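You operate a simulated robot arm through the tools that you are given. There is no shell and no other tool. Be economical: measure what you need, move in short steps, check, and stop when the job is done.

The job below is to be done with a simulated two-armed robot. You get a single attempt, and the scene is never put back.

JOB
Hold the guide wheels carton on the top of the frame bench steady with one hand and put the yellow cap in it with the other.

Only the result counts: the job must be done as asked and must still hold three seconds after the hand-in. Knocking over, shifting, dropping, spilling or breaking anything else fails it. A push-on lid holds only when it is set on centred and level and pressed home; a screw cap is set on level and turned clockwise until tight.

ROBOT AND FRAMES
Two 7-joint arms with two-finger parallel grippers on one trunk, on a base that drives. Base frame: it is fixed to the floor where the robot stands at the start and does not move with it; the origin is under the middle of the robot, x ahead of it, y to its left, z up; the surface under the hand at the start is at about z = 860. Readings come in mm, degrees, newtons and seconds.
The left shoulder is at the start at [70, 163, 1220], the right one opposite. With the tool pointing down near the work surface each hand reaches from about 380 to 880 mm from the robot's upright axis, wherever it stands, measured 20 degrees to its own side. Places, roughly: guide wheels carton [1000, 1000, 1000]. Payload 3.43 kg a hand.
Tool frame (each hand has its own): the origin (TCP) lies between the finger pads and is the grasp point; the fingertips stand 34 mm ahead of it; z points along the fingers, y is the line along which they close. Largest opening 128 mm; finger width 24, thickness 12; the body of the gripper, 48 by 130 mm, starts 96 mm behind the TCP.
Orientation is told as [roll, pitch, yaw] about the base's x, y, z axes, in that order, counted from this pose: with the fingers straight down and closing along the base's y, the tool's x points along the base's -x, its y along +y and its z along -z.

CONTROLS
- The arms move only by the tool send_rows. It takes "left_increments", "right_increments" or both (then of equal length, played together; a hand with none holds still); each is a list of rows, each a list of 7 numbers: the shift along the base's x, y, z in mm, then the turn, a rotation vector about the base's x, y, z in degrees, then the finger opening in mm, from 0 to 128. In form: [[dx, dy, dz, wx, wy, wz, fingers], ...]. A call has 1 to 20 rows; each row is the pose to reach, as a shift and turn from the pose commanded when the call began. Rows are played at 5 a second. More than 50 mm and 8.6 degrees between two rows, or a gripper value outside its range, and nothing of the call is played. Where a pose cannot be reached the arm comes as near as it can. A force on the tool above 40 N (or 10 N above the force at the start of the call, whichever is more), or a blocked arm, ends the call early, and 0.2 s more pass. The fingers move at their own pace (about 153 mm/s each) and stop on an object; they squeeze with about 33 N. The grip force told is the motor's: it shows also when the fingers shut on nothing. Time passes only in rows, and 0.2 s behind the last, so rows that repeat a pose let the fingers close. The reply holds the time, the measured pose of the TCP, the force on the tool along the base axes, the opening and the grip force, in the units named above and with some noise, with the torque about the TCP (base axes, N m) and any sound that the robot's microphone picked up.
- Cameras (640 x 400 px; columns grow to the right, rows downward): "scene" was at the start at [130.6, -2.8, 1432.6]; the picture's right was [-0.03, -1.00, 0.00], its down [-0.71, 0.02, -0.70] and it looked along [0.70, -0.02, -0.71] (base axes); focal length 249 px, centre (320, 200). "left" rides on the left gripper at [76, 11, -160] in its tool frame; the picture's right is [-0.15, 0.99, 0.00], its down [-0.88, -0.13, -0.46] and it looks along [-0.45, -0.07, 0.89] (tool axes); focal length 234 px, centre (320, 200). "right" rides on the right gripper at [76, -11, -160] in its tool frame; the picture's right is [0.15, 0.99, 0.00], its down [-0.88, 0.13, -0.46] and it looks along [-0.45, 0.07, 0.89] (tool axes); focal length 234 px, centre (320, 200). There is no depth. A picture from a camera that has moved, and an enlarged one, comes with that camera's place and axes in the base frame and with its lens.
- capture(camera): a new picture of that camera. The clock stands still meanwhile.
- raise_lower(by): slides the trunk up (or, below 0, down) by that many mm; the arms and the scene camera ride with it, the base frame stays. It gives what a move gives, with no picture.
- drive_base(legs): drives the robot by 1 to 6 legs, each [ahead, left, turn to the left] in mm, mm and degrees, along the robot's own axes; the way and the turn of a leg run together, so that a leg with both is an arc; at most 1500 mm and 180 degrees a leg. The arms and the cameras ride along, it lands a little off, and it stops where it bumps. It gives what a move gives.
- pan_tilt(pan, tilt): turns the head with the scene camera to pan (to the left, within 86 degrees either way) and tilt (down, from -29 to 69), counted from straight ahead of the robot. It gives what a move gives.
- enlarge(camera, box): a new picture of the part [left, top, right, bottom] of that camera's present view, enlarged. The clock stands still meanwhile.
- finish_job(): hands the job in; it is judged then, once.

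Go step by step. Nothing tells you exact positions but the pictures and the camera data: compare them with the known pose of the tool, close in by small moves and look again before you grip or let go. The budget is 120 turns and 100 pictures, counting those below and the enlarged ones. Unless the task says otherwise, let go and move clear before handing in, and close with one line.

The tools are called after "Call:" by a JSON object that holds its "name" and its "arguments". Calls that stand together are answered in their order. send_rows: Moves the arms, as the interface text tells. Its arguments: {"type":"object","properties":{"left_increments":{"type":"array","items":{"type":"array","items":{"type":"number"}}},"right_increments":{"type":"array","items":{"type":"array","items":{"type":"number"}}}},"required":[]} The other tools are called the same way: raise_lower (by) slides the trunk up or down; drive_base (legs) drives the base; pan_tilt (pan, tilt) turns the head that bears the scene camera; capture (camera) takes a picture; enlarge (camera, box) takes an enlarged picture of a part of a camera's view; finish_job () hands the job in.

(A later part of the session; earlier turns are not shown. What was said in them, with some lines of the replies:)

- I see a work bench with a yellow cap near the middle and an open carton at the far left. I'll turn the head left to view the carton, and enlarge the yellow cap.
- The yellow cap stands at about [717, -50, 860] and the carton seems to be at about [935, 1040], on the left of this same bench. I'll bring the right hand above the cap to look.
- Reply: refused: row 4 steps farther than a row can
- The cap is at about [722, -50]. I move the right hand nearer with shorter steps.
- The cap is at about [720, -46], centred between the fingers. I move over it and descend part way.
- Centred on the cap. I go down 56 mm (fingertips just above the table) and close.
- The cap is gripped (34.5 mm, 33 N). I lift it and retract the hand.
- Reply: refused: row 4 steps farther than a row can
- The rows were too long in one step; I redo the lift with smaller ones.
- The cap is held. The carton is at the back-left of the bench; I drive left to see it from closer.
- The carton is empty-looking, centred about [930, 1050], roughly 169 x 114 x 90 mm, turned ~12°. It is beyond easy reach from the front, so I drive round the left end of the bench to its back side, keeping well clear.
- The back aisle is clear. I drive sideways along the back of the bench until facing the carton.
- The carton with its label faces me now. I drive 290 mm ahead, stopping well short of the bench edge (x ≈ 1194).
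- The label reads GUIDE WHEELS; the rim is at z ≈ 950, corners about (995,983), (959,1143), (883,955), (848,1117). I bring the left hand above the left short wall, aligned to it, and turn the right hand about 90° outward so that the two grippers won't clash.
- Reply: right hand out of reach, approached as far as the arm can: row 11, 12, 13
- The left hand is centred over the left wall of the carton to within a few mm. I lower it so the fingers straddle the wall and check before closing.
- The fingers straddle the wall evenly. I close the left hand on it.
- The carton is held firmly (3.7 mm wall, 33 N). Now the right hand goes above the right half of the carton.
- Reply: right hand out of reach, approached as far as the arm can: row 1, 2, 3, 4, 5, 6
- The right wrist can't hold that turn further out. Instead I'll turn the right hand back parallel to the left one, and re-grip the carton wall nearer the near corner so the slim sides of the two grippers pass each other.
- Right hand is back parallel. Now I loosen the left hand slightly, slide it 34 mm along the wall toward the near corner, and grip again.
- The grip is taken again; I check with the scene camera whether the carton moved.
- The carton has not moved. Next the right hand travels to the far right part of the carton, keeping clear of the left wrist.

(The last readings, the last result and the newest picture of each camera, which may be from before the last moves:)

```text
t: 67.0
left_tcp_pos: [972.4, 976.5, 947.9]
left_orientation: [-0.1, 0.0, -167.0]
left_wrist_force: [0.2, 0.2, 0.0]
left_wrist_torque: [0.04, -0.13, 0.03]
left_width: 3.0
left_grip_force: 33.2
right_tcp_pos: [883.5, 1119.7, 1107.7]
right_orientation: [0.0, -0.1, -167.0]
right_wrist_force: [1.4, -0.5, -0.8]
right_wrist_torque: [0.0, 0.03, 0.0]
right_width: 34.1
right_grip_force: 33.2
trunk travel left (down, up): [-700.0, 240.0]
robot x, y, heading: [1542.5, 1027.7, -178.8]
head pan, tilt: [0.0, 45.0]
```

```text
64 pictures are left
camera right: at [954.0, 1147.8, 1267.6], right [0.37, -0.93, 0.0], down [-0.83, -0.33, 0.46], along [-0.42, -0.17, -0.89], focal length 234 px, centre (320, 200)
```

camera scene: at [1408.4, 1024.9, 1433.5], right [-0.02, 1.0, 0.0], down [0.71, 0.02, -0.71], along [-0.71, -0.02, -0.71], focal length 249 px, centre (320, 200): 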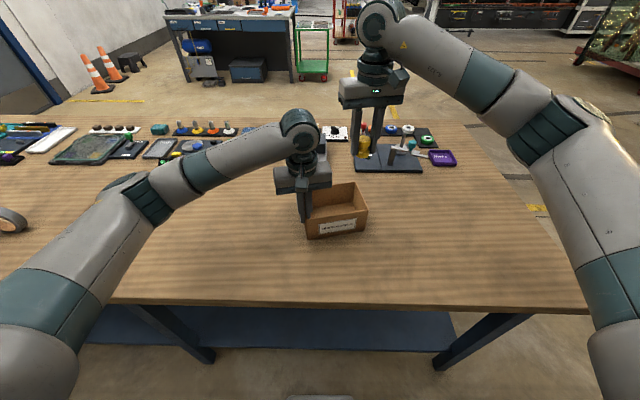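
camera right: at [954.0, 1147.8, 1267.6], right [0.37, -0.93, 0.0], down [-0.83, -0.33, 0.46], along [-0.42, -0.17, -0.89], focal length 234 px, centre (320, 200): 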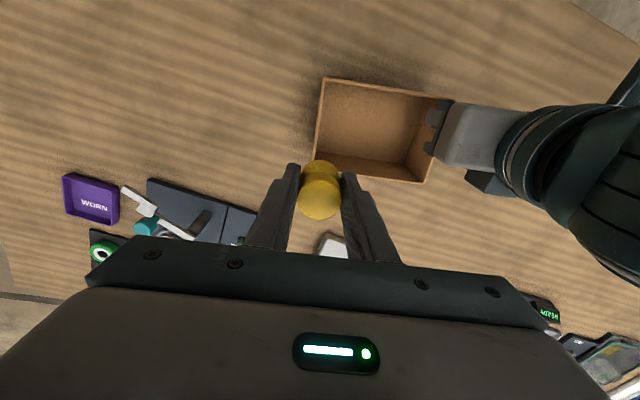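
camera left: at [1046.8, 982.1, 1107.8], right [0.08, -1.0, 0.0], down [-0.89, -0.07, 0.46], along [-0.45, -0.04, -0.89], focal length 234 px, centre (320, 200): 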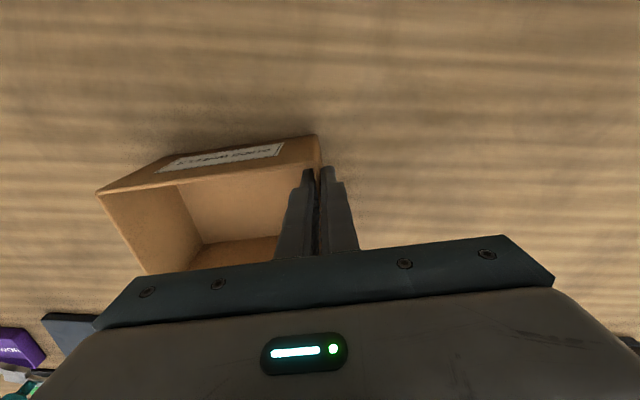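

I enlarge the view to pin the far rim of the carton more precisely before lowering.

Call:
{"name": "enlarge", "arguments": {"camera": "right", "box": [280, 60, 460, 200]}}

Call:
{"name": "enlarge", "arguments": {"camera": "scene", "box": [270, 80, 430, 240]}}

```text
2.86 times, centred on (370, 130) of right
camera zoom: at [954.0, 1147.8, 1267.6], right [0.37, -0.93, 0.0], down [-0.83, -0.33, 0.46], along [-0.42, -0.17, -0.89], focal length 669 px, centre (177, 400)
```

zoom: 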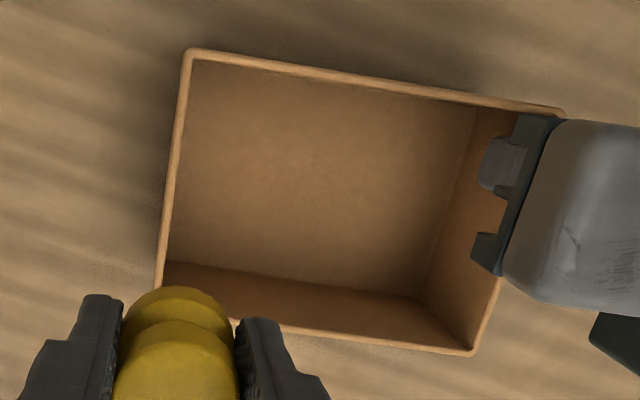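

```text
2.50 times, centred on (350, 160) of scene
camera zoom: at [1408.4, 1024.9, 1433.5], right [-0.02, 1.0, 0.0], down [0.71, 0.02, -0.71], along [-0.71, -0.02, -0.71], focal length 621 px, centre (245, 300)
```

zoom: 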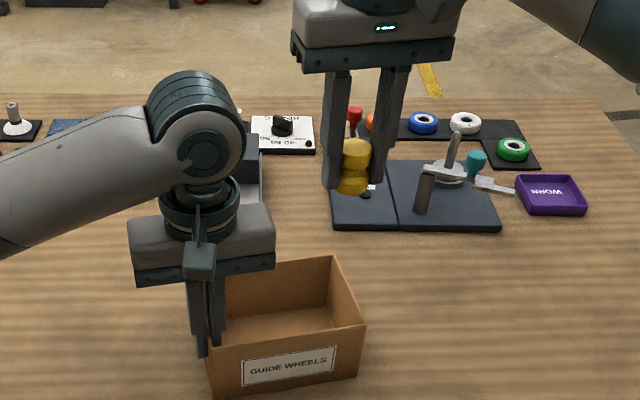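

Corner estimates agree (117 x 165 mm). I shift 40 mm sideways over the right part of the carton and lower to just above the rim.

Call:
{"name": "send_rows", "arguments": {"right_increments": [[2, -20, 0, 0, 0, 0, 20], [3.5, -40, 0, 0, 0, 0, 20], [3.5, -40, -40, 0, 0, 0, 20], [3.5, -40, -75, 0, 0, 0, 20], [3.5, -40, -105, 0, 0, 0, 20], [3.5, -40, -105, 0, 0, 0, 20]]}}

Call:
{"name": "capture", "arguments": {"camera": "right"}}

Call:
{"name": "enlarge", "arguments": {"camera": "scene", "box": [260, 140, 420, 240]}}

```text
t: 68.4
left_tcp_pos: [970.5, 976.3, 947.6]
left_orientation: [-0.1, 0.0, -167.0]
left_wrist_force: [-0.8, 0.0, 0.5]
left_wrist_torque: [-0.01, -0.01, 0.0]
left_width: 3.2
left_grip_force: 33.0
right_tcp_pos: [888.0, 1080.4, 1003.3]
right_orientation: [0.0, 0.0, -167.0]
right_wrist_force: [0.4, -1.1, -1.3]
right_wrist_torque: [0.0, 0.0, -0.01]
right_width: 34.0
right_grip_force: 33.1
trunk travel left (down, up): [-700.0, 240.0]
robot x, y, heading: [1539.7, 1028.3, -178.8]
head pan, tilt: [0.0, 45.0]
```

```text
61 pictures are left
camera right: at [959.2, 1107.7, 1162.2], right [0.37, -0.93, 0.0], down [-0.83, -0.33, 0.46], along [-0.42, -0.17, -0.89], focal length 234 px, centre (320, 200)
```

right: 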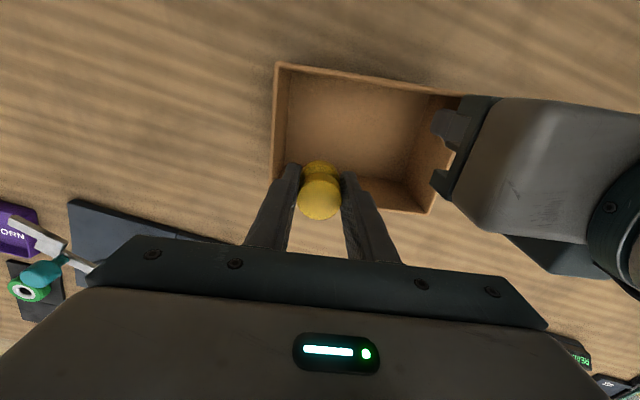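

```text
4.00 times, centred on (340, 190) of scene
camera zoom: at [1408.1, 1024.6, 1433.5], right [-0.02, 1.0, 0.0], down [0.71, 0.02, -0.71], along [-0.71, -0.02, -0.71], focal length 994 px, centre (240, 240)
```

zoom: 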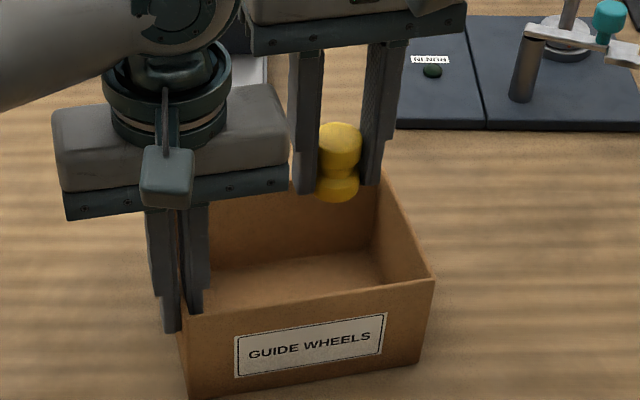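

Cap is inside the rim outline on all sides with margin. I lower it slowly into the carton.

Call:
{"name": "send_rows", "arguments": {"right_increments": [[0.5, 0, -20, 0, 0, 0, 20], [1, 0, -40, 0, 0, 0, 20], [1, 0, -55, 0, 0, 0, 20], [1, 0, -55, 0, 0, 0, 20]]}}

Call:
{"name": "capture", "arguments": {"camera": "right"}}

Call:
{"name": "enlarge", "arguments": {"camera": "scene", "box": [260, 140, 420, 240]}}

```text
t: 69.4
left_tcp_pos: [970.5, 975.9, 947.8]
left_orientation: [-0.1, -0.1, -167.0]
left_wrist_force: [1.4, -0.2, 0.7]
left_wrist_torque: [-0.04, -0.02, 0.04]
left_width: 3.3
left_grip_force: 33.0
right_tcp_pos: [890.3, 1081.4, 949.0]
right_orientation: [0.0, 0.0, -167.0]
right_wrist_force: [-0.1, -0.5, -0.2]
right_wrist_torque: [0.04, 0.01, 0.03]
right_width: 34.5
right_grip_force: 32.4
trunk travel left (down, up): [-700.0, 240.0]
robot x, y, heading: [1540.5, 1028.4, -178.6]
head pan, tilt: [0.0, 45.0]
```

```text
59 pictures are left
camera right: at [960.3, 1108.6, 1108.8], right [0.37, -0.93, 0.0], down [-0.83, -0.33, 0.46], along [-0.42, -0.17, -0.89], focal length 234 px, centre (320, 200)
```

right: 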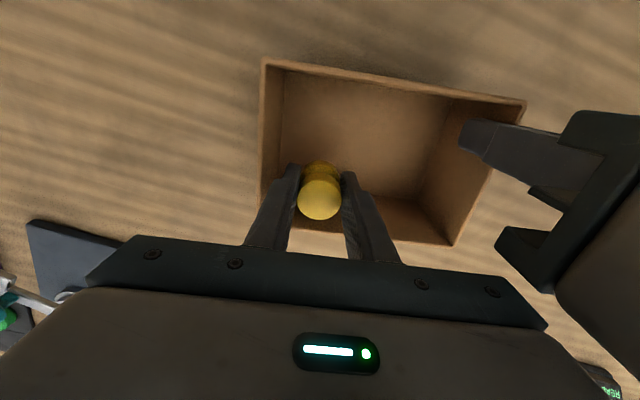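

```text
4.00 times, centred on (340, 190) of scene
camera zoom: at [1408.3, 1024.5, 1433.5], right [-0.02, 1.0, 0.0], down [0.71, 0.02, -0.71], along [-0.71, -0.02, -0.71], focal length 994 px, centre (240, 240)
```

zoom: 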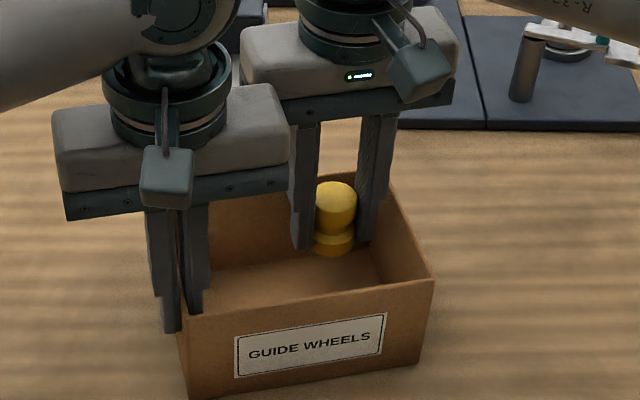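

No contact so far; the grippers pass each other. I lower another 42 mm, to just above the carton floor.

Call:
{"name": "send_rows", "arguments": {"right_increments": [[0, 0, -15, 0, 0, 0, 20], [0, 0, -30, 0, 0, 0, 20], [0, 0, -42, 0, 0, 0, 20], [0, 0, -42, 0, 0, 0, 20]]}}

Call:
{"name": "capture", "arguments": {"camera": "right"}}

Call:
{"name": "enlarge", "arguments": {"camera": "scene", "box": [260, 140, 420, 240]}}

```text
t: 70.4
left_tcp_pos: [972.2, 975.4, 947.6]
left_orientation: [0.0, 0.0, -167.0]
left_wrist_force: [0.9, 0.7, -1.8]
left_wrist_torque: [-0.04, -0.04, 0.0]
left_width: 3.4
left_grip_force: 33.2
right_tcp_pos: [890.3, 1078.9, 907.4]
right_orientation: [-0.1, 0.1, -167.0]
right_wrist_force: [-0.7, -0.7, -0.5]
right_wrist_torque: [0.0, 0.02, -0.04]
right_width: 34.3
right_grip_force: 33.2
trunk travel left (down, up): [-700.0, 240.0]
robot x, y, heading: [1542.0, 1028.0, -178.7]
head pan, tilt: [0.0, 45.0]
```

```text
57 pictures are left
camera right: at [960.7, 1107.6, 1066.2], right [0.37, -0.93, 0.0], down [-0.83, -0.33, 0.46], along [-0.42, -0.17, -0.89], focal length 234 px, centre (320, 200)
```

right: 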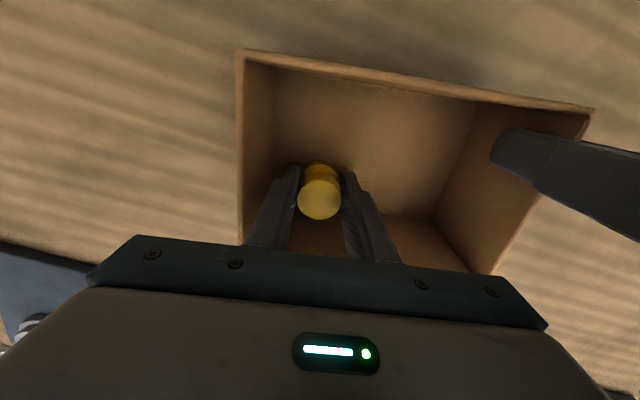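

```text
4.00 times, centred on (340, 190) of scene
camera zoom: at [1408.2, 1024.5, 1433.5], right [-0.02, 1.0, 0.0], down [0.71, 0.02, -0.71], along [-0.71, -0.02, -0.71], focal length 994 px, centre (240, 240)
```

zoom: 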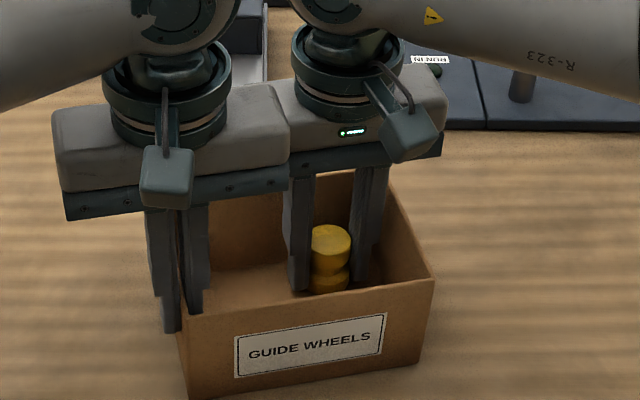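

Cap bottom is a few mm above the carton floor. I lower 4 mm more and open the right fingers slightly.

Call:
{"name": "send_rows", "arguments": {"right_increments": [[0, 0, -4, 0, 0, 0, 20], [0, 0, -4, 0, 0, 0, 38], [0, 0, -4, 0, 0, 0, 46], [0, 0, -4, 0, 0, 0, 46], [0, 0, -4, 0, 0, 0, 46]]}}

Call:
{"name": "capture", "arguments": {"camera": "right"}}

```text
t: 71.6
left_tcp_pos: [970.5, 975.5, 946.8]
left_orientation: [-0.1, 0.1, -166.9]
left_wrist_force: [-0.1, -0.4, -0.3]
left_wrist_torque: [-0.02, 0.01, -0.03]
left_width: 3.6
left_grip_force: 33.1
right_tcp_pos: [890.9, 1079.6, 903.0]
right_orientation: [0.0, -0.1, -167.0]
right_wrist_force: [-0.2, 0.8, 0.0]
right_wrist_torque: [-0.03, -0.02, 0.0]
right_width: 46.2
right_grip_force: 0.2
trunk travel left (down, up): [-700.0, 240.0]
robot x, y, heading: [1541.6, 1025.6, -178.6]
head pan, tilt: [0.0, 45.0]
```

```text
55 pictures are left
camera right: at [961.3, 1107.0, 1062.7], right [0.37, -0.93, 0.0], down [-0.83, -0.33, 0.46], along [-0.42, -0.17, -0.89], focal length 234 px, centre (320, 200)
```

right: 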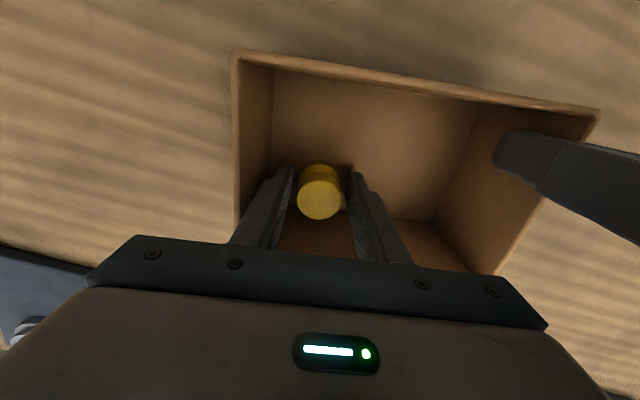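

The cap stands free on the carton floor. I raise the right hand straight up the same way, then back out, while the left still holds.

Call:
{"name": "send_rows", "arguments": {"right_increments": [[0, 0, 25, 0, 0, 0, 46], [0, 0, 60, 0, 0, 0, 46], [-1, 0, 100, 0, 0, 0, 46], [-1, 0, 145, 0, 0, 0, 46], [-1, 0, 190, 0, 0, 0, 46], [-1, 20, 225, 0, 0, 0, 46], [-1, 55, 225, 0, 0, 0, 46], [40, 60, 225, 0, 0, 0, 46], [85, 65, 225, 0, 0, 0, 46], [130, 70, 225, 0, 0, 0, 46], [175, 75, 225, 0, 0, 0, 46], [220, 90, 225, 0, 0, 0, 46], [230, 100, 225, 0, 0, 0, 46]]}}

Call:
{"name": "enlarge", "arguments": {"camera": "scene", "box": [260, 140, 420, 240]}}

```text
t: 74.4
left_tcp_pos: [970.6, 976.6, 947.1]
left_orientation: [0.0, 0.0, -167.0]
left_wrist_force: [0.3, 0.1, 0.6]
left_wrist_torque: [-0.08, 0.01, -0.04]
left_width: 3.5
left_grip_force: 32.5
right_tcp_pos: [1120.0, 1179.4, 1128.4]
right_orientation: [-0.1, 0.1, -167.1]
right_wrist_force: [0.4, -0.6, -0.4]
right_wrist_torque: [-0.01, -0.03, 0.04]
right_width: 46.2
right_grip_force: 0.0
trunk travel left (down, up): [-700.0, 240.0]
robot x, y, heading: [1543.1, 1030.6, -179.0]
head pan, tilt: [0.0, 45.0]
```

```text
4.00 times, centred on (340, 190) of scene
camera zoom: at [1408.2, 1024.6, 1433.5], right [-0.02, 1.0, 0.0], down [0.71, 0.02, -0.71], along [-0.71, -0.02, -0.71], focal length 994 px, centre (240, 240)
```

zoom: 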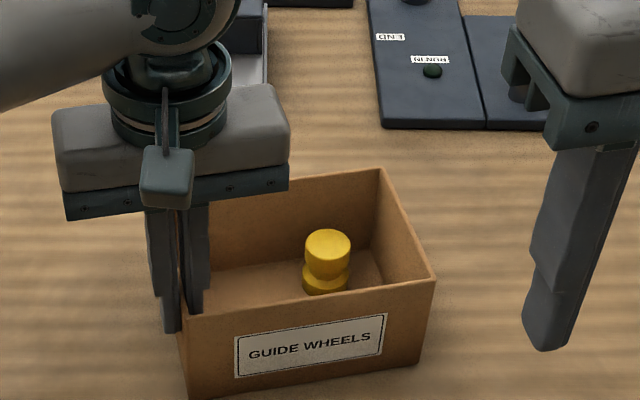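

The cap stands in the carton. Now the left hand opens a little, goes straight up and clears away.

Call:
{"name": "send_rows", "arguments": {"left_increments": [[0, 0, 0, 0, 0, 0, 14], [0, 0, 0, 0, 0, 0, 26], [0, 0, 0, 0, 0, 0, 26], [0, 0, 30, 0, 0, 0, 26], [0, 0, 70, 0, 0, 0, 26], [0, 0, 115, 0, 0, 0, 26], [0, 0, 160, 0, 0, 0, 26], [30, -30, 170, 0, 0, 0, 26], [65, -60, 170, 0, 0, 0, 26], [100, -90, 170, 0, 0, 0, 26], [130, -120, 170, 0, 0, 0, 26], [130, -120, 170, 0, 0, 0, 26]]}}

Call:
{"name": "capture", "arguments": {"camera": "scene"}}

Call:
{"name": "enlarge", "arguments": {"camera": "scene", "box": [260, 140, 420, 240]}}

```text
t: 77.0
left_tcp_pos: [1101.2, 858.3, 1116.4]
left_orientation: [0.0, 0.1, -167.0]
left_wrist_force: [0.0, -1.1, 0.2]
left_wrist_torque: [-0.01, -0.01, 0.0]
left_width: 25.9
left_grip_force: 0.1
right_tcp_pos: [1121.0, 1179.8, 1128.0]
right_orientation: [0.2, 0.0, -167.0]
right_wrist_force: [-0.8, 0.2, 0.0]
right_wrist_torque: [0.0, -0.01, -0.02]
right_width: 46.1
right_grip_force: 0.1
trunk travel left (down, up): [-700.0, 240.0]
robot x, y, heading: [1539.1, 1027.2, -178.7]
head pan, tilt: [0.0, 45.0]
```

```text
53 pictures are left
camera scene: at [1407.3, 1026.0, 1433.4], right [-0.02, 1.0, 0.0], down [0.71, 0.02, -0.71], along [-0.71, -0.02, -0.71], focal length 249 px, centre (320, 200)
```

scene: 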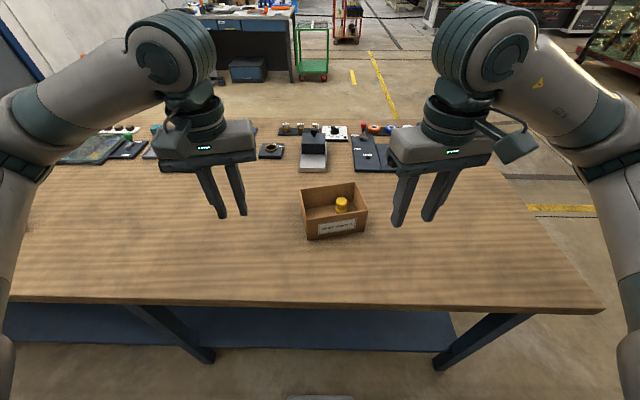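

```text
4.00 times, centred on (340, 190) of scene
camera zoom: at [1407.3, 1026.0, 1433.4], right [-0.02, 1.0, 0.0], down [0.71, 0.02, -0.71], along [-0.71, -0.02, -0.71], focal length 994 px, centre (240, 240)
```

zoom: 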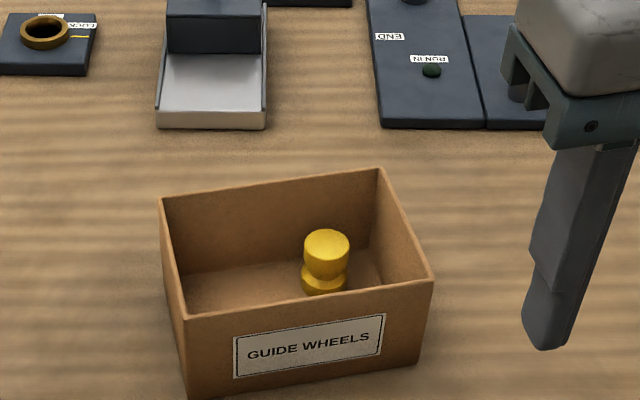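

The cap stands inside the guide wheels carton, the carton is in its place and both hands are clear, so I hand in.

Call:
{"name": "finish_job", "arguments": {}}

```text
The job is handed in.
```

The yellow cap is standing upright in the guide wheels carton. The left hand held the carton steady while the right hand put the cap in, and both hands are clear.
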